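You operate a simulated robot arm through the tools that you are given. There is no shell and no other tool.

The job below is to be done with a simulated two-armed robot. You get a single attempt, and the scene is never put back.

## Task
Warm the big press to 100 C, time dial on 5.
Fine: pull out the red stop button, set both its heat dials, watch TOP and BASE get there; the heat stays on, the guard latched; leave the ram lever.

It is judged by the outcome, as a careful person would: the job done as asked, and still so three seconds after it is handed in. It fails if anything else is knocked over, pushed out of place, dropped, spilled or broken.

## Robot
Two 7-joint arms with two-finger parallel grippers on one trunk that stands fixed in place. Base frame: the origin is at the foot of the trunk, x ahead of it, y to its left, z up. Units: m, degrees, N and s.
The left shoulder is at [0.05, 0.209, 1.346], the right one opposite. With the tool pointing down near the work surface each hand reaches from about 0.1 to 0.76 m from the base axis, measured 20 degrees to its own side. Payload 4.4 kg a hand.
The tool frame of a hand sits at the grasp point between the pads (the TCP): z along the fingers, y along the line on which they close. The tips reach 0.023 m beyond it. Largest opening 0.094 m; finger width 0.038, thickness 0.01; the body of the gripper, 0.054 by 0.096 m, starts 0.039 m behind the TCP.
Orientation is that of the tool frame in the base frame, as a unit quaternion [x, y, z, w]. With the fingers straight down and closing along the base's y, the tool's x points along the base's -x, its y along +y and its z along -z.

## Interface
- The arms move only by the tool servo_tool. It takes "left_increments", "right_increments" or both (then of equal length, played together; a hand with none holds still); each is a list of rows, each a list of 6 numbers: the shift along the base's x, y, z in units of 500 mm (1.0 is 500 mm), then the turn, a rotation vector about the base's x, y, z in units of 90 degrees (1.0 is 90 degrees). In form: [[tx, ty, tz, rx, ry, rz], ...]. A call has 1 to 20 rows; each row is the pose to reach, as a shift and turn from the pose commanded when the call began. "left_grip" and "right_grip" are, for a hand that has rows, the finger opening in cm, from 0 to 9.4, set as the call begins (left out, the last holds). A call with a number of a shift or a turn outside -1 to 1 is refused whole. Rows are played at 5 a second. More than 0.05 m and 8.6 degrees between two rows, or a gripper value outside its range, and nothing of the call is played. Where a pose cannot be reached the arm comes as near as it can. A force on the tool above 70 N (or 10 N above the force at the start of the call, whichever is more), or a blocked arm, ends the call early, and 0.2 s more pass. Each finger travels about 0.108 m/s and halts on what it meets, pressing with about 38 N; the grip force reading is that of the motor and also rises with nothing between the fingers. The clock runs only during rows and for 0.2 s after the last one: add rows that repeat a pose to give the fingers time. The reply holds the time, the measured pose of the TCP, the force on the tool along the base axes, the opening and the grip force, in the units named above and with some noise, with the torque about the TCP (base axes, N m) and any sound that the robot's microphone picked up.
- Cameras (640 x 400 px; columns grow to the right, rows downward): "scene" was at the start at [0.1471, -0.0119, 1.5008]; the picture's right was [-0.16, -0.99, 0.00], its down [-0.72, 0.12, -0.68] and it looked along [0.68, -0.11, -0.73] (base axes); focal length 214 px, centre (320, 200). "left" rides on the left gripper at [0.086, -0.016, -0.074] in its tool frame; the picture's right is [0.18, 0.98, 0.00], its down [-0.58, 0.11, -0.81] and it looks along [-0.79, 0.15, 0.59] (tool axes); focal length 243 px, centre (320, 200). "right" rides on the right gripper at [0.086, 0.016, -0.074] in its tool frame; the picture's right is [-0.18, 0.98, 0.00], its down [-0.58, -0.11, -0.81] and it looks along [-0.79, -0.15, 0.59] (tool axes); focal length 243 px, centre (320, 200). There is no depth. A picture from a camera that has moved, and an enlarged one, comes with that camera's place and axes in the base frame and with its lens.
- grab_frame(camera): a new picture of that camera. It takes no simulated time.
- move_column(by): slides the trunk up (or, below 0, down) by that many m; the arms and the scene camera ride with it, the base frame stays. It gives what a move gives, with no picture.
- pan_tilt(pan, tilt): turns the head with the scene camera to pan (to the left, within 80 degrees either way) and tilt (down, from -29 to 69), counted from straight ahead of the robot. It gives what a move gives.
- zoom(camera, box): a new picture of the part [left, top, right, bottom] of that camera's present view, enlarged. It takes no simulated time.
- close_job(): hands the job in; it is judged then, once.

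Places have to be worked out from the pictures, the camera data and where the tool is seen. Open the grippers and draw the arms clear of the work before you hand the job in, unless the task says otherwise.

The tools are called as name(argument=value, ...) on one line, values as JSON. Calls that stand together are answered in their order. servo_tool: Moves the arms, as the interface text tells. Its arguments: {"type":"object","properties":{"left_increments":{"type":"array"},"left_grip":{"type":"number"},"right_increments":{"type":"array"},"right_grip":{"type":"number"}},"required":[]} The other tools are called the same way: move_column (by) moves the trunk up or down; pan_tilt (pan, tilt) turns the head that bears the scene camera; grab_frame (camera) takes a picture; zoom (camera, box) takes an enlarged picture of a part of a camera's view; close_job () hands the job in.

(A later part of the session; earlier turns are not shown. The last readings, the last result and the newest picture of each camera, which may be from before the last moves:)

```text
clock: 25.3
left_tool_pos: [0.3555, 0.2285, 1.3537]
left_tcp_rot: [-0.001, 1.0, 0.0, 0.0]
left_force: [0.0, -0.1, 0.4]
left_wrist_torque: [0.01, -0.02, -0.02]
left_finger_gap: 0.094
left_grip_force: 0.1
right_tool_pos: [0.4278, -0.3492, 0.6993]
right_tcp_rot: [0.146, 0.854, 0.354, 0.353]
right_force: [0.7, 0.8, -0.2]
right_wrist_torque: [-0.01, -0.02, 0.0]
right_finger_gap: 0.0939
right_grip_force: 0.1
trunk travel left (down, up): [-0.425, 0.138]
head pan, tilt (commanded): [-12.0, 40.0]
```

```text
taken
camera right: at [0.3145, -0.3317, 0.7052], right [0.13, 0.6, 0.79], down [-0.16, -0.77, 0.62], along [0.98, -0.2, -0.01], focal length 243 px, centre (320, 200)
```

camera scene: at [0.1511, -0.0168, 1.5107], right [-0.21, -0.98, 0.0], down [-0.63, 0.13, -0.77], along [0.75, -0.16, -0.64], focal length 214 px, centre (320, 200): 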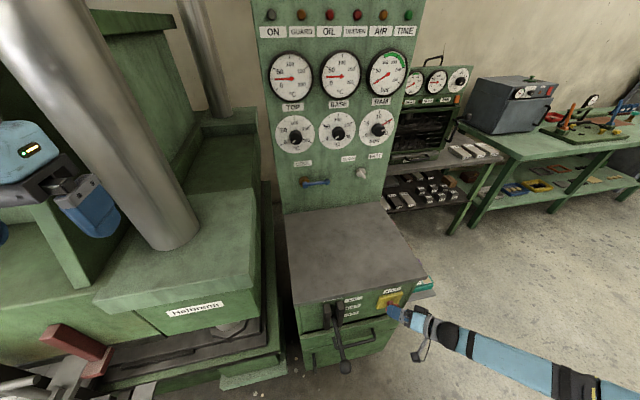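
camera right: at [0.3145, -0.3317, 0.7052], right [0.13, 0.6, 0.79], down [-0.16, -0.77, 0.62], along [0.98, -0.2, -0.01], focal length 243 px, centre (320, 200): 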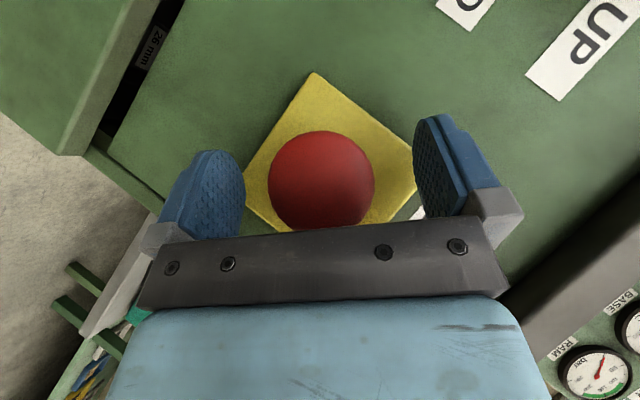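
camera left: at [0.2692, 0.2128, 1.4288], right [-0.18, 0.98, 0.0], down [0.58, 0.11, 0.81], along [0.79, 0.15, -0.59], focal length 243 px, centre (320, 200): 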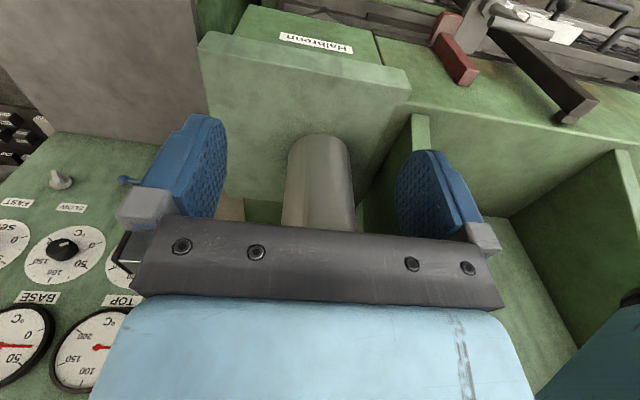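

The cap sits between the fingers. I close the grip on it.

servo_tool(right_increments=[[0, 0, 0, 0, 0, 0], [0, 0, 0, 0, 0, 0], [0, 0, 0, 0, 0, 0]], right_grip=4.0)

grab_frame(camera="right")

```text
clock: 26.1
left_tool_pos: [0.3563, 0.2273, 1.3533]
left_tcp_rot: [0.001, 1.0, 0.0, -0.001]
left_force: [-0.3, 0.3, -0.1]
left_wrist_torque: [0.01, 0.01, -0.01]
left_finger_gap: 0.0941
left_grip_force: 0.0
right_tool_pos: [0.4269, -0.3484, 0.6995]
right_tcp_rot: [0.146, 0.854, 0.354, 0.352]
right_force: [0.9, -1.8, -2.6]
right_wrist_torque: [-0.24, 0.02, -0.13]
right_finger_gap: 0.0502
right_grip_force: 45.4
trunk travel left (down, up): [-0.425, 0.138]
head pan, tilt (commanded): [-12.0, 40.0]
```

```text
taken
camera right: at [0.3144, -0.3319, 0.7049], right [0.13, 0.6, 0.79], down [-0.16, -0.77, 0.62], along [0.98, -0.2, -0.01], focal length 243 px, centre (320, 200)
```

right: 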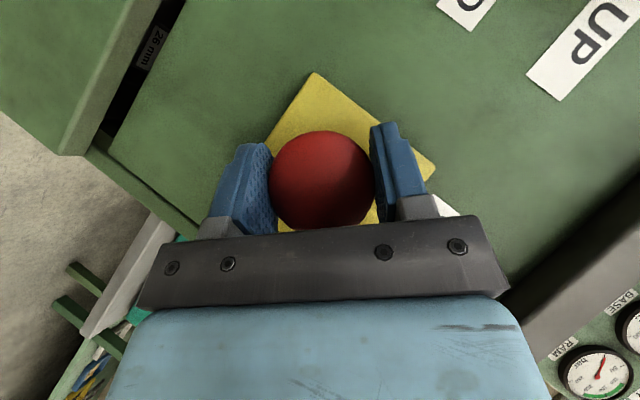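

The grip holds the cap at 5.0 cm. I pull straight out along -x in small steps and watch force and sound.

servo_tool(right_increments=[[-0.008, 0, 0, 0, 0, 0], [-0.016, 0, 0, 0, 0, 0], [-0.024, 0, 0, 0, 0, 0]])

grab_frame(camera="right")

grab_frame(camera="scene")

```text
clock: 26.9
left_tool_pos: [0.3563, 0.2269, 1.354]
left_tcp_rot: [0.0, 1.0, 0.0, 0.0]
left_force: [-0.3, -0.5, 1.1]
left_wrist_torque: [0.01, 0.01, 0.0]
left_finger_gap: 0.0942
left_grip_force: 0.3
right_tool_pos: [0.4151, -0.3491, 0.6996]
right_tcp_rot: [0.147, 0.854, 0.354, 0.352]
right_force: [2.9, -11.4, -2.0]
right_wrist_torque: [0.03, -0.38, -0.17]
right_finger_gap: 0.0503
right_grip_force: 44.6
trunk travel left (down, up): [-0.425, 0.138]
head pan, tilt (commanded): [-12.0, 40.0]
```

```text
taken
camera right: at [0.3021, -0.3318, 0.7049], right [0.13, 0.6, 0.79], down [-0.16, -0.77, 0.62], along [0.98, -0.2, -0.01], focal length 243 px, centre (320, 200)
```

right: 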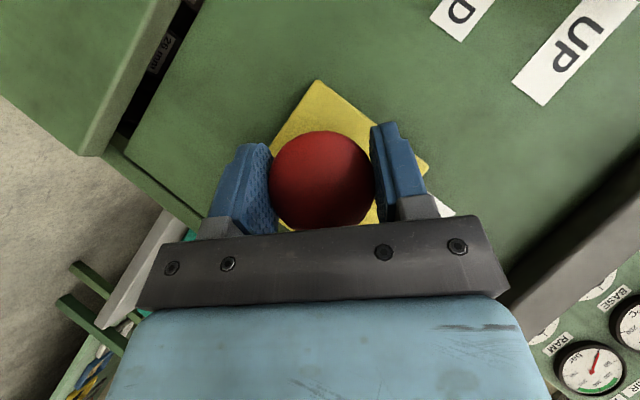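

```text
taken
camera scene: at [0.1516, -0.0179, 1.5106], right [-0.21, -0.98, 0.0], down [-0.63, 0.13, -0.77], along [0.75, -0.16, -0.64], focal length 214 px, centre (320, 200)
```

scene: 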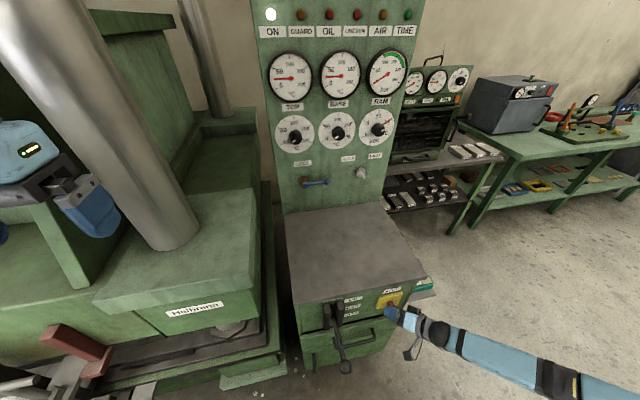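

The ON lamp is lit and the cap moved out 12 mm. I pull a few more millimetres to make sure it is fully out, watching for resistance.

servo_tool(right_increments=[[-0.004, 0, 0, 0, 0, 0], [-0.008, 0, 0, 0, 0, 0]])

zoom(camera="scene", box=[250, 0, 450, 125])

```text
clock: 27.5
left_tool_pos: [0.3569, 0.227, 1.353]
left_tcp_rot: [0.0, 1.0, 0.001, -0.001]
left_force: [1.0, -0.2, 1.4]
left_wrist_torque: [-0.04, -0.01, 0.04]
left_finger_gap: 0.094
left_grip_force: 0.1
right_tool_pos: [0.4132, -0.3481, 0.6987]
right_tcp_rot: [0.147, 0.853, 0.355, 0.352]
right_force: [13.7, -13.5, -2.7]
right_wrist_torque: [-0.4, 0.17, 0.07]
right_finger_gap: 0.0504
right_grip_force: 45.4
trunk travel left (down, up): [-0.425, 0.138]
head pan, tilt (commanded): [-12.0, 40.0]
```

```text
3.20 times, centred on (350, 62) of scene
camera zoom: at [0.1529, -0.0179, 1.5104], right [-0.21, -0.98, 0.0], down [-0.63, 0.13, -0.77], along [0.75, -0.16, -0.64], focal length 686 px, centre (224, 640)
```

zoom: 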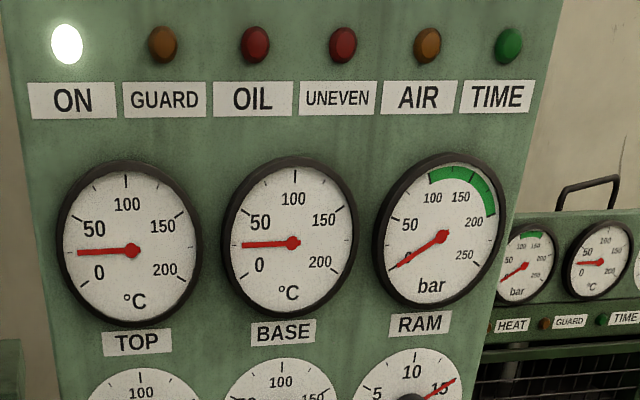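

ON is lit and the cap hit its end stop (13.7 N). I relax slightly, open the fingers, and back straight away along the finger direction.

servo_tool(right_increments=[[0.003, 0, 0, 0, 0, 0], [0.003, 0, 0, 0, 0, 0], [0.003, 0, 0, 0, 0, 0]], right_grip=9.4)

servo_tool(right_increments=[[-0.028, -0.02, 0.02, 0, 0, 0], [-0.07, -0.05, 0.05, 0, 0, 0], [-0.112, -0.08, 0.08, 0, 0, 0], [-0.154, -0.11, 0.11, 0, 0, 0]])

grab_frame(camera="right")

grab_frame(camera="scene")

```text
clock: 28.3
left_tool_pos: [0.3568, 0.227, 1.3537]
left_tcp_rot: [-0.001, 1.0, 0.0, 0.0]
left_force: [0.2, 0.8, -0.2]
left_wrist_torque: [0.0, -0.01, 0.02]
left_finger_gap: 0.0938
left_grip_force: 0.1
right_tool_pos: [0.4125, -0.3464, 0.6995]
right_tcp_rot: [0.147, 0.854, 0.353, 0.353]
right_force: [0.6, -0.6, 0.7]
right_wrist_torque: [-0.01, -0.02, 0.02]
right_finger_gap: 0.0939
right_grip_force: 0.1
trunk travel left (down, up): [-0.425, 0.138]
head pan, tilt (commanded): [-12.0, 40.0]
```

```text
clock: 29.3
left_tool_pos: [0.3549, 0.2284, 1.3543]
left_tcp_rot: [0.0, 1.0, 0.0, -0.001]
left_force: [0.7, -0.7, 0.0]
left_wrist_torque: [0.02, 0.01, 0.0]
left_finger_gap: 0.0938
left_grip_force: 0.0
right_tool_pos: [0.3337, -0.4023, 0.7547]
right_tcp_rot: [0.146, 0.854, 0.355, 0.352]
right_force: [-0.8, -0.1, -0.1]
right_wrist_torque: [0.01, 0.01, 0.01]
right_finger_gap: 0.094
right_grip_force: 0.2
trunk travel left (down, up): [-0.425, 0.138]
head pan, tilt (commanded): [-12.0, 40.0]
```

```text
taken
camera right: at [0.2213, -0.3846, 0.7619], right [0.13, 0.6, 0.79], down [-0.16, -0.77, 0.62], along [0.98, -0.2, -0.01], focal length 243 px, centre (320, 200)
```

right: 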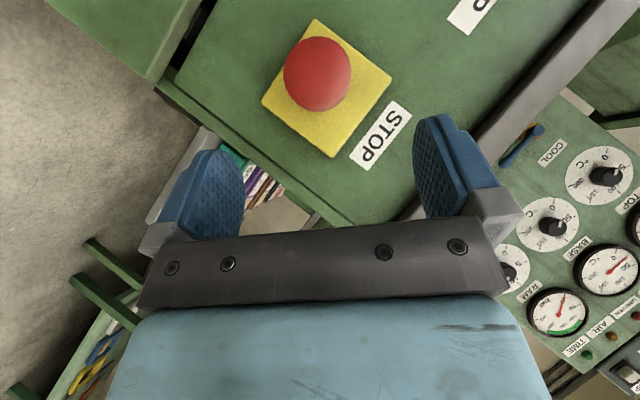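

```text
taken
camera scene: at [0.1509, -0.0166, 1.5107], right [-0.21, -0.98, 0.0], down [-0.63, 0.13, -0.77], along [0.75, -0.16, -0.64], focal length 214 px, centre (320, 200)
```

scene: 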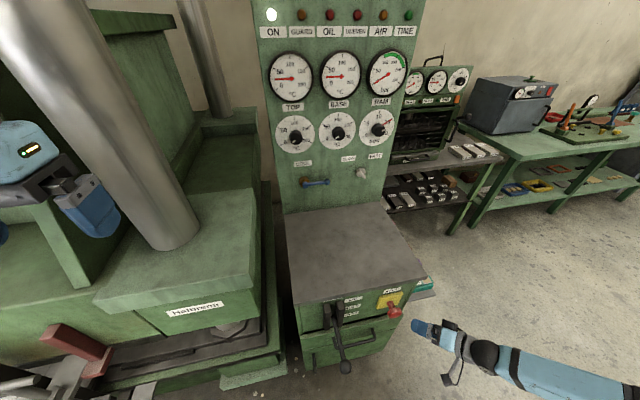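

STOP is out and ON stays lit. Heat dials are at about x=0.83, z=1.22, y≈-0.08 (TOP), -0.22 (BASE), time dial y≈-0.36. I lift the hand away from the button and bring it up over the desk.

servo_tool(right_increments=[[0, -0.02, 0.09, 0, 0, 0], [0, -0.04, 0.18, 0, 0, 0], [0, -0.04, 0.27, 0, 0, 0], [0, -0.04, 0.36, 0, 0, 0], [0.05, -0.03, 0.43, 0, 0, 0], [0.12, 0, 0.49, 0, 0, 0], [0.2, 0.02, 0.53, 0, 0, 0], [0.28, 0.05, 0.57, 0, 0, 0], [0.36, 0.08, 0.61, 0, 0, 0], [0.44, 0.12, 0.63, 0, 0, 0]])

grab_frame(camera="scene")

grab_frame(camera="right")

```text
clock: 31.5
left_tool_pos: [0.3583, 0.2286, 1.353]
left_tcp_rot: [0.0, 1.0, -0.001, 0.0]
left_force: [0.5, 0.3, 0.5]
left_wrist_torque: [-0.04, 0.0, -0.01]
left_finger_gap: 0.0938
left_grip_force: 0.1
right_tool_pos: [0.5546, -0.3427, 1.0681]
right_tcp_rot: [0.146, 0.854, 0.353, 0.352]
right_force: [0.3, -0.2, 0.3]
right_wrist_torque: [0.03, 0.01, -0.01]
right_finger_gap: 0.0943
right_grip_force: 0.0
trunk travel left (down, up): [-0.425, 0.138]
head pan, tilt (commanded): [-12.0, 40.0]
```

```text
taken
camera scene: at [0.1533, -0.0165, 1.5105], right [-0.21, -0.98, 0.0], down [-0.63, 0.13, -0.77], along [0.75, -0.16, -0.64], focal length 214 px, centre (320, 200)
```

scene: 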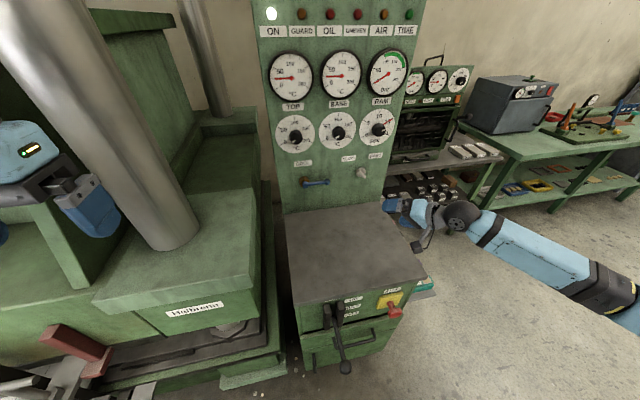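

```text
taken
camera right: at [0.4421, -0.3257, 1.0745], right [0.13, 0.6, 0.79], down [-0.16, -0.77, 0.62], along [0.98, -0.2, -0.01], focal length 243 px, centre (320, 200)
```

right: 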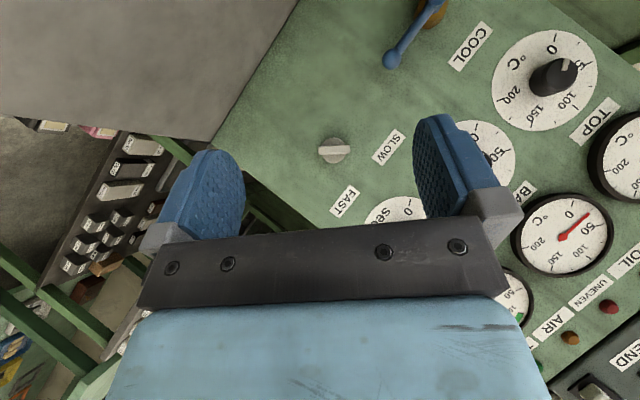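

I zoom on the wrist view to read the knob markers.

zoom(camera="right", box=[480, 20, 640, 120])

zoom(camera="scene", box=[270, 100, 400, 181])

```text
4.00 times, centred on (560, 70) of right
camera zoom: at [0.4421, -0.3257, 1.0745], right [0.13, 0.6, 0.79], down [-0.16, -0.77, 0.62], along [0.98, -0.2, -0.01], focal length 970 px, centre (-640, 720)
```

zoom: 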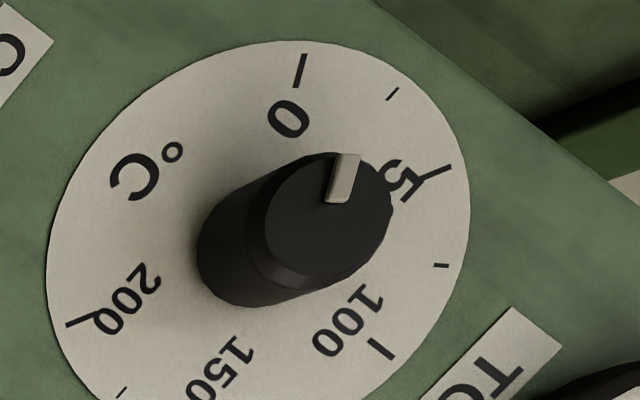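

```text
4.92 times, centred on (335, 140) of scene
camera zoom: at [0.1533, -0.0165, 1.5105], right [-0.21, -0.98, 0.0], down [-0.63, 0.13, -0.77], along [0.75, -0.16, -0.64], focal length 1056 px, centre (246, 493)
```

zoom: 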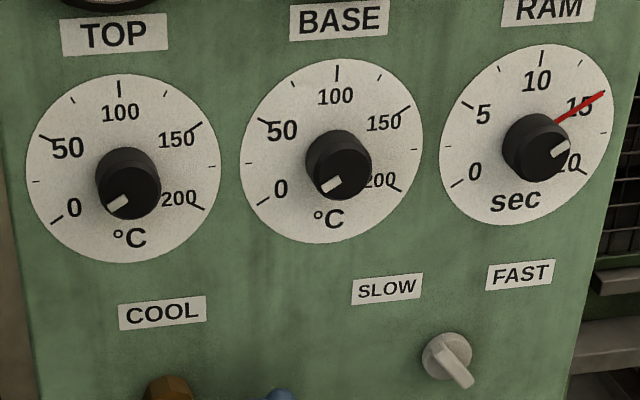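

The markers point to 0 on both heat dials and 15 on the time dial; 0 to 200 spans 240°, so each heat knob needs +120° about base x, the time knob -120°. I turn the right hand to point straight ahead in front of the BASE dial.

servo_tool(right_increments=[[0.026, 0.031, 0.033, -0.059, -0.059, -0.0245], [0.052, 0.062, 0.066, -0.1185, -0.1185, -0.049], [0.079, 0.092, 0.099, -0.178, -0.178, -0.0735], [0.105, 0.123, 0.132, -0.237, -0.237, -0.098], [0.131, 0.154, 0.165, -0.296, -0.296, -0.1225], [0.157, 0.185, 0.198, -0.3555, -0.3555, -0.147], [0.184, 0.215, 0.231, -0.415, -0.415, -0.1715], [0.21, 0.246, 0.264, -0.474, -0.474, -0.196]])

grab_frame(camera="right")

grab_frame(camera="scene")

```text
clock: 33.3
left_tool_pos: [0.3562, 0.2289, 1.3527]
left_tcp_rot: [0.0, 1.0, -0.001, 0.001]
left_force: [-1.2, -0.2, 0.4]
left_wrist_torque: [0.01, 0.02, 0.01]
left_finger_gap: 0.0941
left_grip_force: 0.1
right_tool_pos: [0.6618, -0.2191, 1.2009]
right_tcp_rot: [-0.003, 0.707, 0.0, 0.707]
right_force: [-0.5, -0.8, -0.4]
right_wrist_torque: [0.0, 0.0, -0.02]
right_finger_gap: 0.0941
right_grip_force: 0.1
trunk travel left (down, up): [-0.425, 0.138]
head pan, tilt (commanded): [-12.0, 40.0]
```

```text
taken
camera right: at [0.5889, -0.203, 1.115], right [0.0, 0.98, 0.18], down [-0.81, -0.11, 0.58], along [0.59, -0.15, 0.79], focal length 243 px, centre (320, 200)
```

right: 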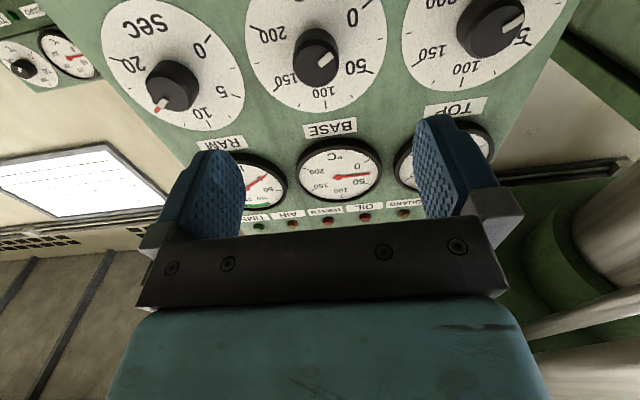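

```text
taken
camera scene: at [0.1519, -0.0157, 1.5106], right [-0.21, -0.98, 0.0], down [-0.63, 0.13, -0.77], along [0.75, -0.16, -0.64], focal length 214 px, centre (320, 200)
```

scene: 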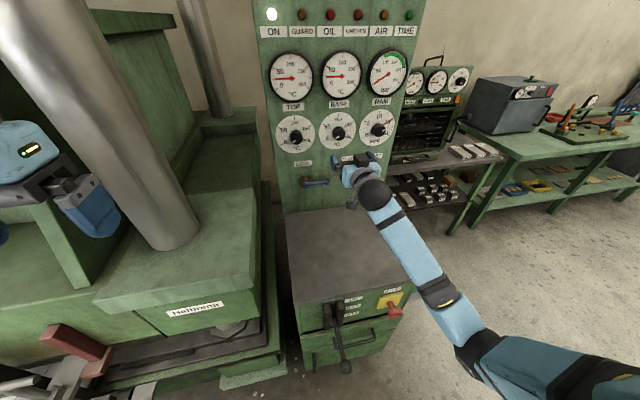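

The hand now points straight at the panel. I zoom in on the BASE knob for localisation.

zoom(camera="right", box=[240, 0, 400, 100])

zoom(camera="right", box=[90, 0, 250, 140])

zoom(camera="right", box=[400, 0, 560, 100])

```text
4.00 times, centred on (320, 50) of right
camera zoom: at [0.5889, -0.203, 1.115], right [0.0, 0.98, 0.18], down [-0.81, -0.11, 0.58], along [0.59, -0.15, 0.79], focal length 970 px, centre (320, 800)
```

zoom: 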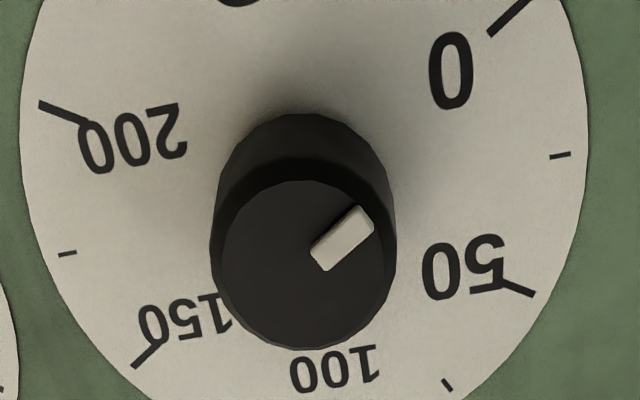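

```text
2.86 times, centred on (170, 70) of right
camera zoom: at [0.5889, -0.203, 1.115], right [0.0, 0.98, 0.18], down [-0.81, -0.11, 0.58], along [0.59, -0.15, 0.79], focal length 693 px, centre (749, 571)
```

zoom: 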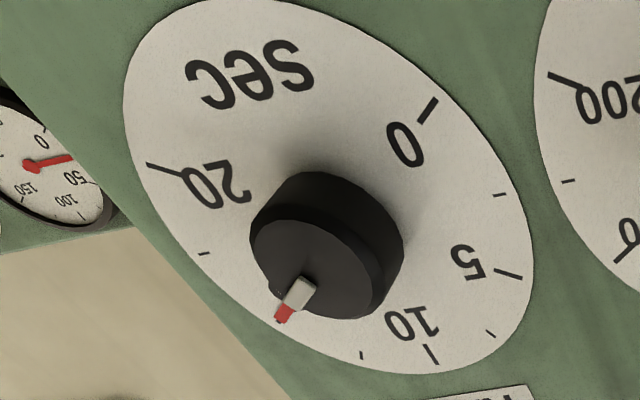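

```text
4.00 times, centred on (480, 50) of right
camera zoom: at [0.5889, -0.203, 1.115], right [0.0, 0.98, 0.18], down [-0.81, -0.11, 0.58], along [0.59, -0.15, 0.79], focal length 970 px, centre (-320, 800)
```

zoom: 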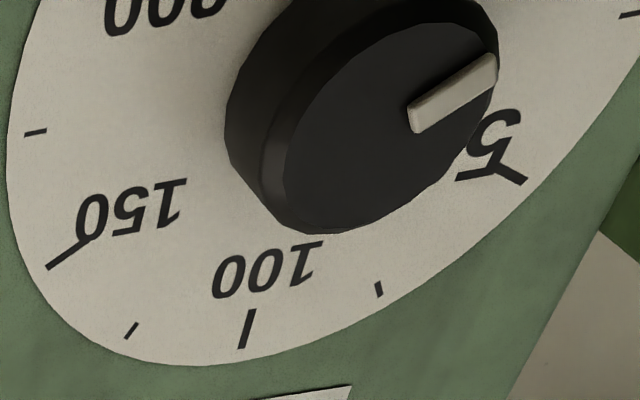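

From this view, assuming the knob face at x≈0.795: TOP (-0.088), BASE (-0.223), TIME (-0.360) in y, z≈1.207. I move 6 cm forward for a second sight line before going in.

servo_tool(right_increments=[[0.04, 0, 0, 0, 0, 0], [0.08, 0, 0, 0, 0, 0], [0.12, 0, 0, 0, 0, 0], [0.12, 0, 0, 0, 0, 0]])

grab_frame(camera="right")

zoom(camera="right", box=[240, 40, 400, 140])

```text
clock: 34.3
left_tool_pos: [0.3572, 0.228, 1.354]
left_tcp_rot: [0.0, 1.0, 0.001, 0.0]
left_force: [-0.1, 0.1, 0.9]
left_wrist_torque: [0.0, 0.01, 0.01]
left_finger_gap: 0.0938
left_grip_force: 0.1
right_tool_pos: [0.7219, -0.22, 1.2007]
right_tcp_rot: [0.0, 0.708, 0.0, 0.707]
right_force: [-0.2, -0.3, 0.0]
right_wrist_torque: [-0.02, 0.01, 0.01]
right_finger_gap: 0.0939
right_grip_force: 0.1
trunk travel left (down, up): [-0.425, 0.138]
head pan, tilt (commanded): [-12.0, 40.0]
```

```text
taken
camera right: at [0.6475, -0.2039, 1.1149], right [0.0, 0.98, 0.18], down [-0.81, -0.11, 0.58], along [0.59, -0.15, 0.79], focal length 243 px, centre (320, 200)
```

right: 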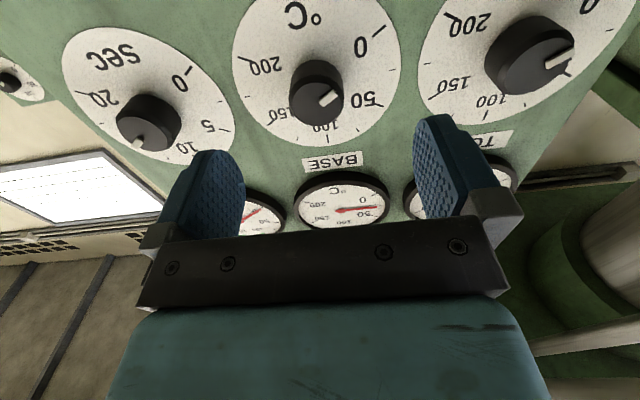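

```text
4.00 times, centred on (320, 90) of right
camera zoom: at [0.6475, -0.2039, 1.1149], right [0.0, 0.98, 0.18], down [-0.81, -0.11, 0.58], along [0.59, -0.15, 0.79], focal length 970 px, centre (320, 640)
```

zoom: 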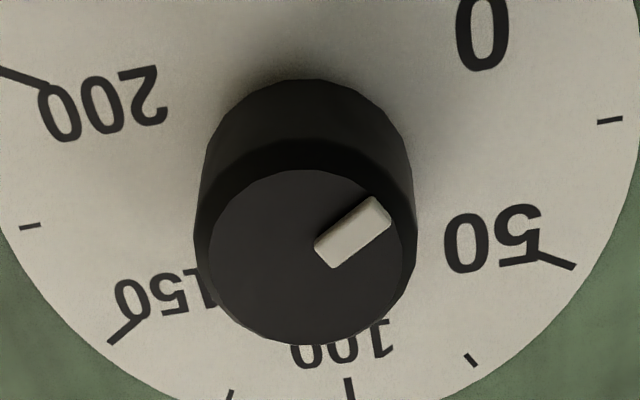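

The second sight line puts the BASE knob face at (0.811, -0.225, 1.215), panel at x≈0.838. I align with it and roll the hand -60° about x in free space, to check the wrist range for a 120° turn.

servo_tool(right_increments=[[0, -0.005, 0.015, -0.083, 0, 0], [0, -0.01, 0.029, -0.167, 0, 0], [0, -0.01, 0.029, -0.25, 0, 0], [0, -0.01, 0.029, -0.333, 0, 0], [0, -0.01, 0.029, -0.417, 0, 0], [0, -0.01, 0.029, -0.5, 0, 0], [0, -0.01, 0.029, -0.583, 0, 0], [0, -0.01, 0.029, -0.667, 0, 0], [0, -0.01, 0.029, -0.667, 0, 0]])

grab_frame(camera="right")

grab_frame(camera="scene")

```text
clock: 36.3
left_tool_pos: [0.3547, 0.228, 1.3534]
left_tcp_rot: [0.0, 1.0, 0.0, 0.0]
left_force: [0.3, 0.5, -0.7]
left_wrist_torque: [-0.03, -0.02, -0.02]
left_finger_gap: 0.0941
left_grip_force: 0.0
right_tool_pos: [0.7205, -0.224, 1.2151]
right_tcp_rot: [-0.355, 0.612, -0.355, 0.611]
right_force: [-0.9, -0.5, -0.6]
right_wrist_torque: [0.0, 0.02, 0.02]
right_finger_gap: 0.094
right_grip_force: 0.2
trunk travel left (down, up): [-0.425, 0.138]
head pan, tilt (commanded): [-12.0, 40.0]
```

```text
taken
camera right: at [0.6464, -0.2912, 1.1588], right [0.0, 0.65, -0.76], down [-0.81, 0.45, 0.38], along [0.59, 0.61, 0.52], focal length 243 px, centre (320, 200)
```

right: 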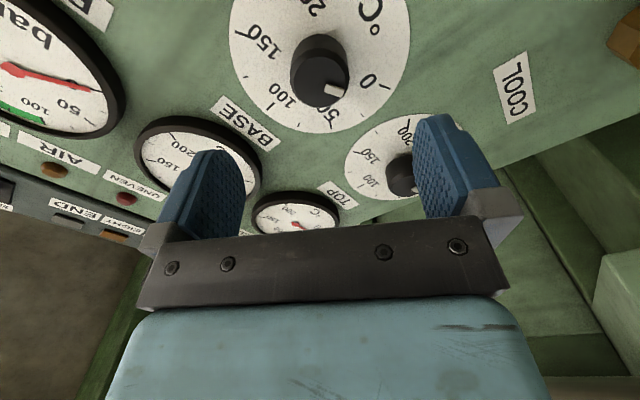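

```text
taken
camera scene: at [0.1514, -0.0167, 1.5107], right [-0.21, -0.98, 0.0], down [-0.63, 0.13, -0.77], along [0.75, -0.16, -0.64], focal length 214 px, centre (320, 200)
```

scene: 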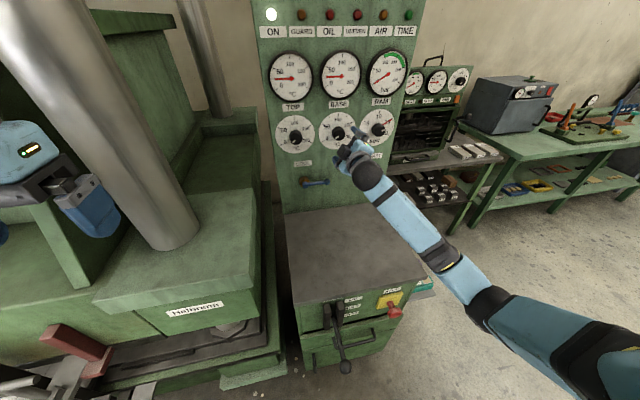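

Roll -60° is fine. I zoom to verify my knob position from this third view before going in.

zoom(camera="right", box=[240, 30, 400, 130])

```text
4.00 times, centred on (320, 80) of right
camera zoom: at [0.6464, -0.2912, 1.1588], right [0.0, 0.65, -0.76], down [-0.81, 0.45, 0.38], along [0.59, 0.61, 0.52], focal length 970 px, centre (320, 680)
```

zoom: 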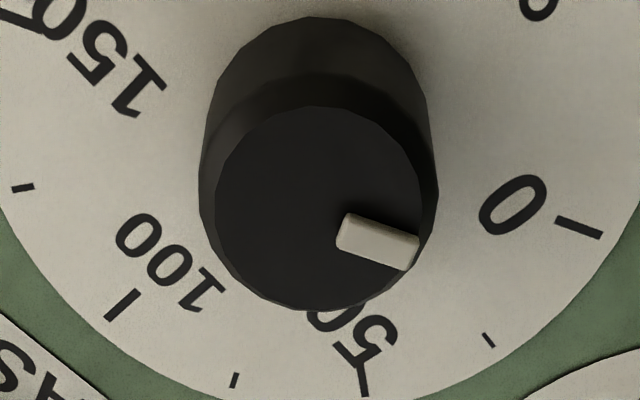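

The prediction matches within 1-2 px. I advance 8.6 cm so the fingers straddle the BASE knob (tips about 8 mm short of the panel).

servo_tool(right_increments=[[0.05, 0, 0, 0, 0, 0], [0.1, 0, 0, 0, 0, 0], [0.14, 0, 0, 0, 0, 0], [0.172, 0, 0, 0, 0, 0], [0.172, 0, 0, 0, 0, 0]])

grab_frame(camera="right")

```text
clock: 37.5
left_tool_pos: [0.3558, 0.2271, 1.3533]
left_tcp_rot: [0.0, 1.0, 0.0, 0.0]
left_force: [0.1, 0.0, -0.1]
left_wrist_torque: [-0.01, 0.01, 0.03]
left_finger_gap: 0.0939
left_grip_force: 0.1
right_tool_pos: [0.8068, -0.2237, 1.215]
right_tcp_rot: [-0.353, 0.613, -0.355, 0.612]
right_force: [-0.7, 0.0, -0.9]
right_wrist_torque: [-0.01, 0.05, 0.02]
right_finger_gap: 0.0941
right_grip_force: 0.2
trunk travel left (down, up): [-0.425, 0.138]
head pan, tilt (commanded): [-12.0, 40.0]
```

```text
taken
camera right: at [0.7322, -0.2906, 1.1584], right [0.0, 0.65, -0.76], down [-0.81, 0.45, 0.39], along [0.59, 0.61, 0.52], focal length 243 px, centre (320, 200)
```

right: 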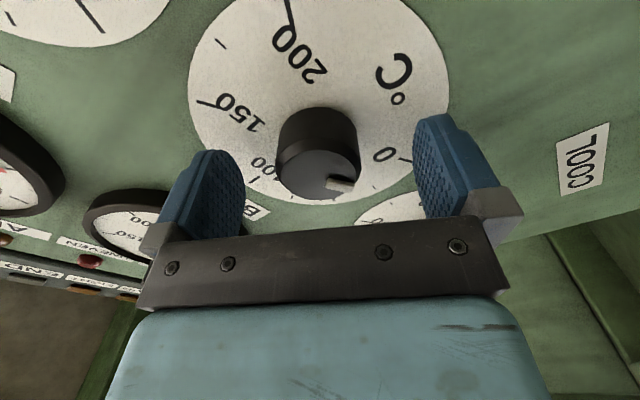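

The knob is centred between the fingers. I close on it.

servo_tool(right_increments=[[0, 0, 0, 0, 0, 0], [0, 0, 0, 0, 0, 0], [0, 0, 0, 0, 0, 0], [0, 0, 0, 0, 0, 0]], right_grip=3.0)

zoom(camera="right", box=[200, 60, 440, 210])

```text
clock: 38.5
left_tool_pos: [0.3567, 0.227, 1.3527]
left_tcp_rot: [0.001, 1.0, 0.0, 0.0]
left_force: [-0.1, 0.4, 0.2]
left_wrist_torque: [0.02, -0.01, 0.03]
left_finger_gap: 0.094
left_grip_force: 0.1
right_tool_pos: [0.8068, -0.2254, 1.2155]
right_tcp_rot: [-0.354, 0.612, -0.354, 0.612]
right_force: [8.4, -1.8, 7.8]
right_wrist_torque: [-0.02, 0.0, -0.24]
right_finger_gap: 0.0417
right_grip_force: 44.9
trunk travel left (down, up): [-0.425, 0.138]
head pan, tilt (commanded): [-12.0, 40.0]
```

```text
2.67 times, centred on (320, 135) of right
camera zoom: at [0.7326, -0.291, 1.1587], right [0.0, 0.65, -0.76], down [-0.81, 0.45, 0.38], along [0.59, 0.61, 0.52], focal length 647 px, centre (320, 373)
```

zoom: 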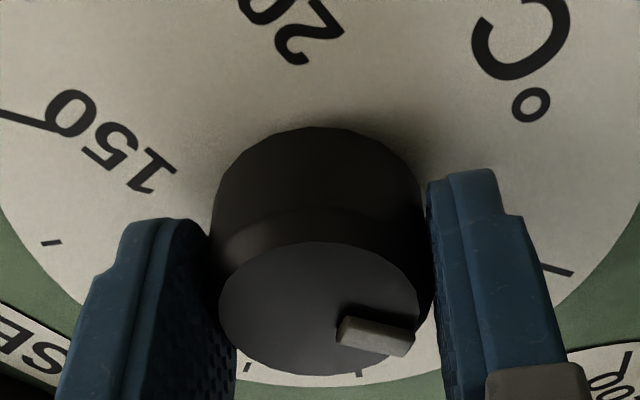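

Gripped at 4.2 cm. I turn the knob +60° first (about base x) and check the marker.

servo_tool(right_increments=[[0, 0, 0, 0.0833, 0, 0], [0, 0, 0, 0.1667, 0, 0], [0, 0, 0, 0.25, 0, 0], [0, 0, 0, 0.3333, 0, 0], [0, 0, 0, 0.4167, 0, 0], [0, 0, 0, 0.5, 0, 0], [0, 0, 0, 0.5833, 0, 0], [0, 0, 0, 0.6667, 0, 0]])

grab_frame(camera="right")

zoom(camera="scene", box=[260, 0, 420, 180])

```text
clock: 40.3
left_tool_pos: [0.3551, 0.2274, 1.3544]
left_tcp_rot: [0.001, 1.0, 0.0, 0.001]
left_force: [0.4, -0.2, -0.2]
left_wrist_torque: [0.01, 0.01, 0.02]
left_finger_gap: 0.0942
left_grip_force: 0.1
right_tool_pos: [0.8059, -0.226, 1.2166]
right_tcp_rot: [0.001, 0.707, 0.001, 0.707]
right_force: [13.9, -9.3, 15.9]
right_wrist_torque: [-0.04, -0.06, -0.22]
right_finger_gap: 0.0413
right_grip_force: 45.1
trunk travel left (down, up): [-0.425, 0.138]
head pan, tilt (commanded): [-12.0, 40.0]
```

```text
taken
camera right: at [0.7325, -0.2091, 1.13], right [0.0, 0.98, 0.19], down [-0.81, -0.11, 0.58], along [0.59, -0.15, 0.79], focal length 243 px, centre (320, 200)
```

right: 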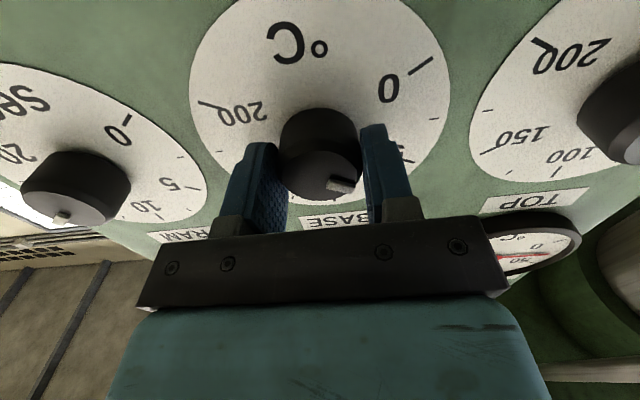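

```text
2.22 times, centred on (340, 90) of scene
camera zoom: at [0.1516, -0.0177, 1.5107], right [-0.21, -0.98, 0.0], down [-0.63, 0.13, -0.77], along [0.75, -0.16, -0.64], focal length 477 px, centre (276, 444)
```

zoom: 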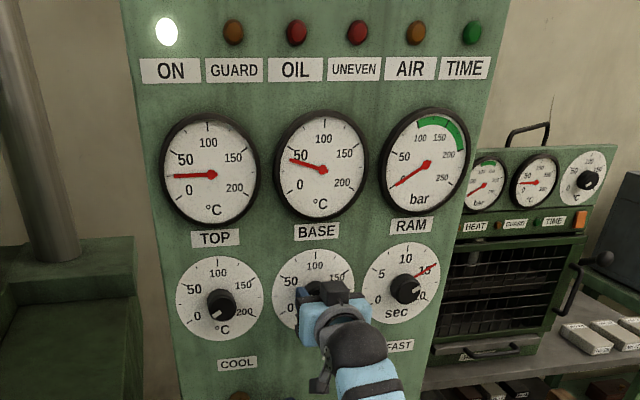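

The BASE gauge already climbs toward 50 with TOP still at 25. I hold a moment at 50 to see whether the UNEVEN lamp reacts to the difference.

servo_tool(right_increments=[[0, 0, 0, 0, 0, 0], [0, 0, 0, 0, 0, 0], [0, 0, 0, 0, 0, 0]])

zoom(camera="scene", box=[260, 0, 420, 100])

zoom(camera="right", box=[200, 60, 440, 210])

```text
clock: 41.1
left_tool_pos: [0.3566, 0.2269, 1.3536]
left_tcp_rot: [0.0, 1.0, 0.0, 0.001]
left_force: [0.1, -0.9, 0.8]
left_wrist_torque: [0.0, 0.0, -0.02]
left_finger_gap: 0.0939
left_grip_force: 0.1
right_tool_pos: [0.806, -0.2253, 1.2159]
right_tcp_rot: [0.0, 0.707, 0.0, 0.707]
right_force: [16.5, -9.6, 16.7]
right_wrist_torque: [0.01, -0.71, -0.01]
right_finger_gap: 0.0413
right_grip_force: 45.1
trunk travel left (down, up): [-0.425, 0.138]
head pan, tilt (commanded): [-12.0, 40.0]
```

```text
4.00 times, centred on (340, 50) of scene
camera zoom: at [0.1516, -0.0178, 1.5107], right [-0.21, -0.98, 0.0], down [-0.63, 0.13, -0.77], along [0.75, -0.16, -0.64], focal length 858 px, centre (240, 800)
```

zoom: 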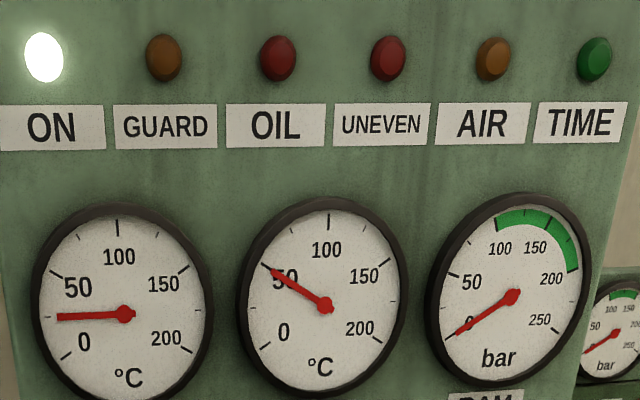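

```text
2.67 times, centred on (320, 135) of right
camera zoom: at [0.7325, -0.2092, 1.1299], right [0.0, 0.98, 0.18], down [-0.81, -0.11, 0.58], along [0.59, -0.15, 0.79], focal length 647 px, centre (320, 373)
```

zoom: 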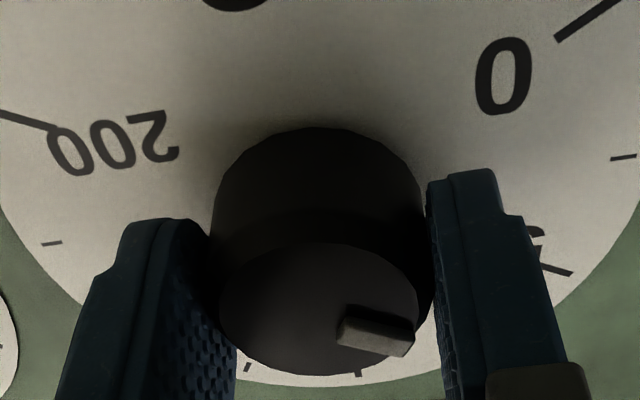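

BASE reads 50 and UNEVEN stays dark. To keep the two plates close together I'll stage it: leave BASE at 50 for now, set TOP to about 75, then BASE to 100, then TOP to 100. I release, back off and move to the TOP knob with the hand rolled to -60°.

servo_tool(right_increments=[[0, 0, 0, 0, 0, 0], [0, 0, 0, 0, 0, 0], [-0.06, 0, 0, 0, 0, 0], [-0.12, 0, 0, 0, 0, 0], [-0.17, 0, 0, 0, 0, 0], [-0.17, 0.036, 0, -0.0833, 0, 0], [-0.17, 0.073, 0, -0.1667, 0, 0], [-0.17, 0.109, 0, -0.25, 0, 0], [-0.17, 0.146, 0, -0.3333, 0, 0], [-0.17, 0.182, 0, -0.4167, 0, 0], [-0.17, 0.219, 0, -0.5, 0, 0], [-0.17, 0.255, 0, -0.5833, 0, 0], [-0.17, 0.292, 0, -0.6667, 0, 0], [-0.17, 0.292, 0, -0.6667, 0, 0]], right_grip=9.4)

grab_frame(camera="right")

zoom(camera="right", box=[240, 30, 400, 130])

zoom(camera="scene", box=[260, 0, 420, 180])

```text
clock: 44.1
left_tool_pos: [0.3564, 0.2273, 1.3529]
left_tcp_rot: [0.0, 1.0, 0.0, 0.0]
left_force: [0.1, 0.8, 0.2]
left_wrist_torque: [0.02, 0.0, -0.02]
left_finger_gap: 0.0939
left_grip_force: 0.1
right_tool_pos: [0.7219, -0.0786, 1.2155]
right_tcp_rot: [-0.356, 0.612, -0.355, 0.611]
right_force: [1.0, 0.2, -0.3]
right_wrist_torque: [0.02, 0.0, -0.04]
right_finger_gap: 0.0939
right_grip_force: 0.0
trunk travel left (down, up): [-0.425, 0.138]
head pan, tilt (commanded): [-12.0, 40.0]
```

```text
taken
camera right: at [0.6476, -0.1453, 1.1587], right [0.0, 0.65, -0.76], down [-0.81, 0.45, 0.38], along [0.59, 0.61, 0.52], focal length 243 px, centre (320, 200)
```

right: 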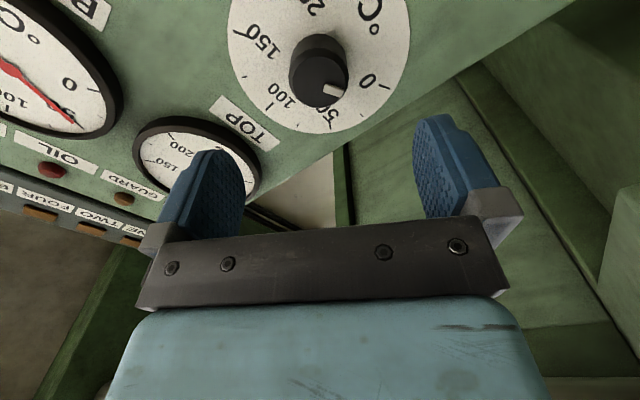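

```text
4.00 times, centred on (320, 80) of right
camera zoom: at [0.6476, -0.1453, 1.1587], right [0.0, 0.65, -0.76], down [-0.81, 0.45, 0.38], along [0.59, 0.61, 0.52], focal length 970 px, centre (320, 680)
```

zoom: 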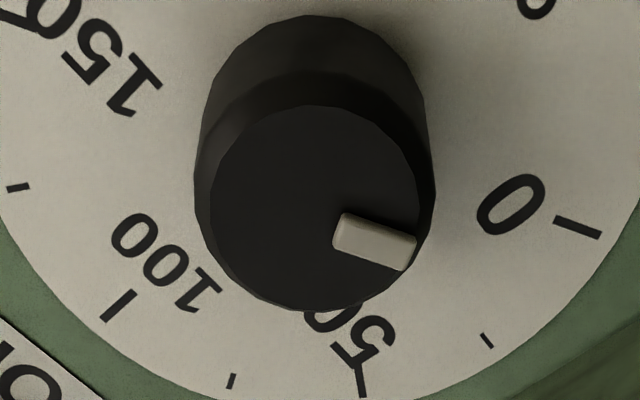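

```text
2.22 times, centred on (340, 90) of scene
camera zoom: at [0.1514, -0.0171, 1.5107], right [-0.21, -0.98, 0.0], down [-0.63, 0.13, -0.77], along [0.75, -0.16, -0.64], focal length 477 px, centre (276, 444)
```

zoom: 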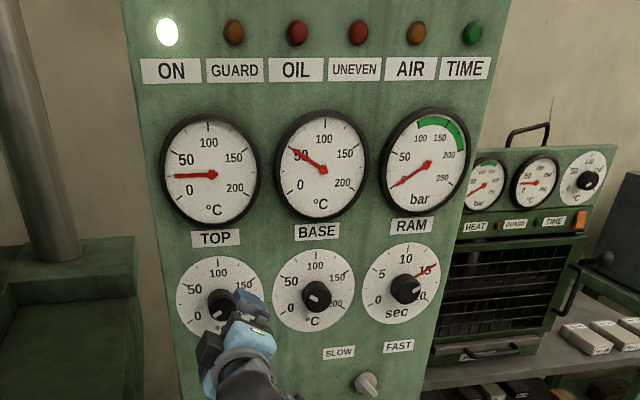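

TOP knob sits in the view just as BASE did, so I'm aligned. I advance onto it.

servo_tool(right_increments=[[0.05, 0, 0, 0, 0, 0], [0.1, 0, 0, 0, 0, 0], [0.14, -0.001, 0, 0, 0, 0], [0.17, -0.001, 0, 0, 0, 0], [0.17, -0.001, 0, 0, 0, 0]])

grab_frame(camera="right")

```text
clock: 45.3
left_tool_pos: [0.3562, 0.228, 1.3531]
left_tcp_rot: [0.0, 1.0, 0.0, 0.0]
left_force: [-0.2, -0.3, 0.0]
left_wrist_torque: [0.02, 0.03, -0.02]
left_finger_gap: 0.0937
left_grip_force: 0.0
right_tool_pos: [0.8067, -0.0785, 1.2138]
right_tcp_rot: [-0.355, 0.613, -0.354, 0.611]
right_force: [-0.2, -0.8, -0.2]
right_wrist_torque: [-0.02, 0.0, -0.04]
right_finger_gap: 0.0939
right_grip_force: 0.0
trunk travel left (down, up): [-0.425, 0.138]
head pan, tilt (commanded): [-12.0, 40.0]
```

```text
taken
camera right: at [0.7334, -0.1461, 1.1572], right [0.0, 0.65, -0.76], down [-0.81, 0.45, 0.39], along [0.59, 0.61, 0.52], focal length 243 px, centre (320, 200)
```

right: 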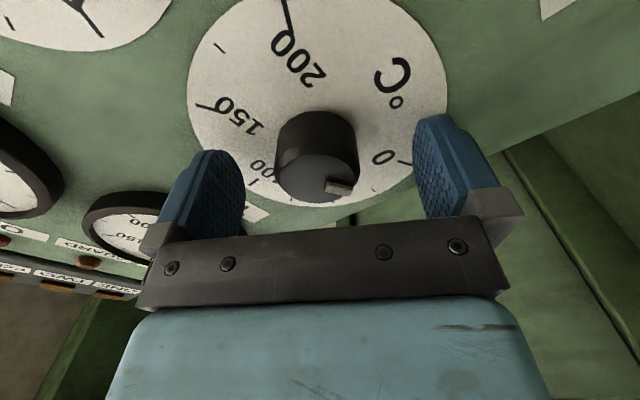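

The TOP knob is centred between the fingers. I close on it, then turn +90° (to about 75 °C).

servo_tool(right_increments=[[0, 0, 0, 0, 0, 0], [0, 0, 0, 0, 0, 0], [0, 0, 0, 0, 0, 0], [0, 0, 0, 0.0833, 0, 0], [0, 0, 0, 0.1667, 0, 0], [0, 0, 0, 0.25, 0, 0], [0, 0, 0, 0.3333, 0, 0], [0, 0, 0, 0.4167, 0, 0], [0, 0, 0, 0.5, 0, 0], [0, 0, 0, 0.5833, 0, 0], [0, 0, 0, 0.6667, 0, 0], [0, 0, 0, 0.75, 0, 0], [0, 0, 0, 0.8333, 0, 0], [0, 0, 0, 0.9167, 0, 0], [0, 0, 0, 1.0, 0, 0]], right_grip=3.0)

grab_frame(camera="right")

zoom(camera="scene", box=[260, 0, 420, 180])

```text
clock: 47.5
left_tool_pos: [0.3558, 0.2362, 1.3506]
left_tcp_rot: [0.0, 1.0, -0.004, 0.0]
left_force: [-0.3, -1.1, 0.0]
left_wrist_torque: [0.05, 0.01, 0.05]
left_finger_gap: 0.0939
left_grip_force: 0.0
right_tool_pos: [0.812, -0.0958, 1.2003]
right_tcp_rot: [-0.095, 0.702, -0.102, 0.698]
right_force: [-11.6, 74.5, -11.4]
right_wrist_torque: [-1.04, -0.86, 1.97]
right_finger_gap: 0.0632
right_grip_force: 37.8
trunk travel left (down, up): [-0.425, 0.138]
head pan, tilt (commanded): [-12.0, 40.0]
stopped in row 10 (right hand): the force on the tool passed its limit at 85 N (the readings are from after the stop); the commanded pose is now the measured one
```

```text
taken
camera right: at [0.7384, -0.1029, 1.1129], right [0.01, 1.0, -0.09], down [-0.8, 0.06, 0.59], along [0.6, 0.07, 0.8], focal length 243 px, centre (320, 200)
```

right: 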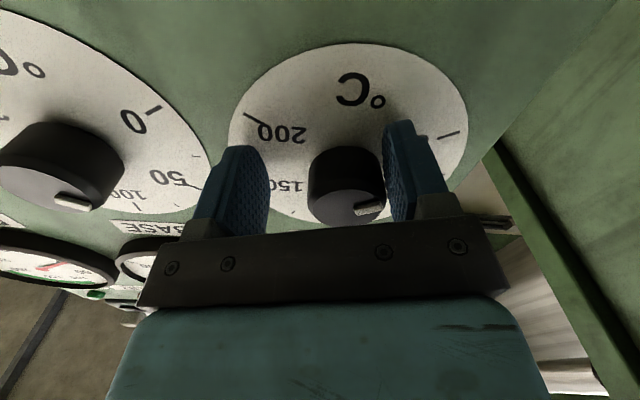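

```text
2.22 times, centred on (340, 90) of scene
camera zoom: at [0.1508, -0.0082, 1.5104], right [-0.21, -0.98, 0.01], down [-0.63, 0.13, -0.77], along [0.75, -0.16, -0.64], focal length 477 px, centre (276, 444)
```

zoom: 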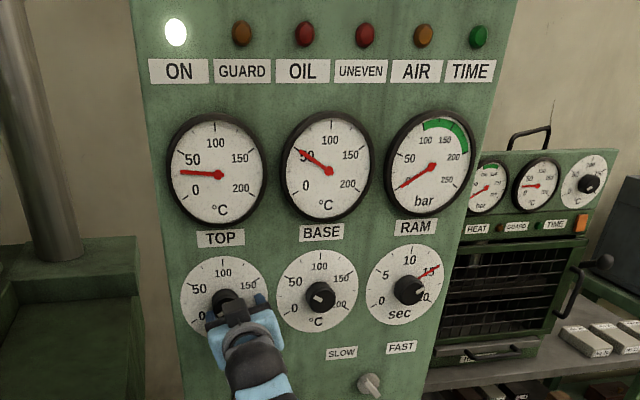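

The turn stopped: 75 N sideways on the tool, and the hand has shifted 17 mm to the right with the grip forced open. I look at the whole arm before doing anything.

grab_frame(camera="scene")

zoom(camera="right", box=[220, 20, 500, 230])

grab_frame(camera="left")

```text
taken
camera scene: at [0.1508, -0.0082, 1.5104], right [-0.21, -0.98, 0.01], down [-0.63, 0.13, -0.77], along [0.75, -0.16, -0.64], focal length 214 px, centre (320, 200)
```

scene: 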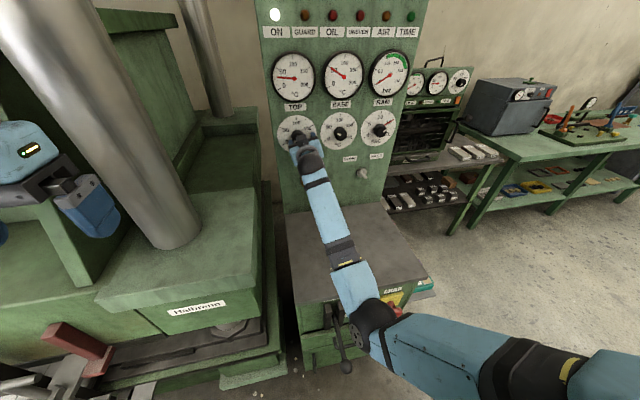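

```text
1.90 times, centred on (360, 125) of right
camera zoom: at [0.7384, -0.1029, 1.1129], right [0.01, 1.0, -0.09], down [-0.8, 0.06, 0.59], along [0.6, 0.07, 0.8], focal length 462 px, centre (244, 343)
```

zoom: 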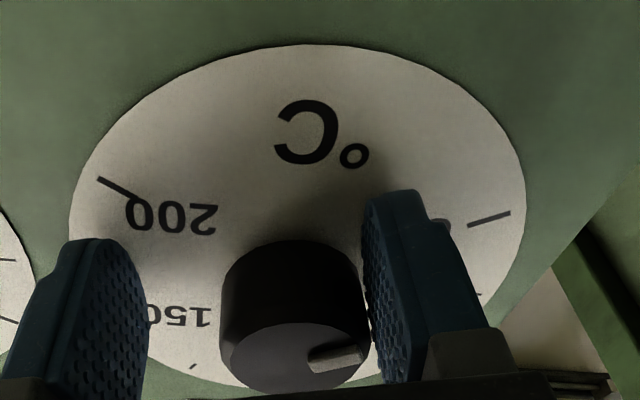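

```text
taken
camera left: at [0.2685, 0.221, 1.4268], right [-0.18, 0.98, -0.01], down [0.58, 0.11, 0.81], along [0.79, 0.14, -0.59], focal length 243 px, centre (320, 200)
```

left: 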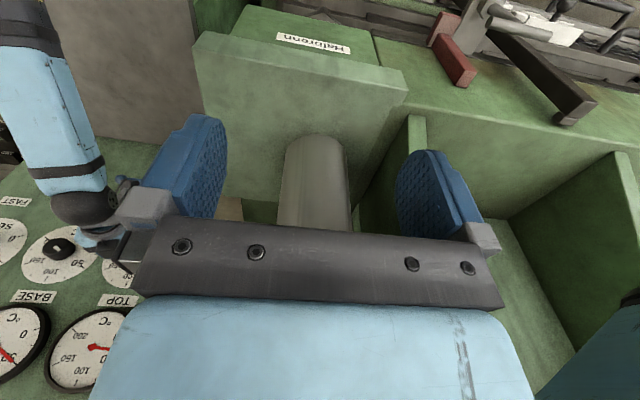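

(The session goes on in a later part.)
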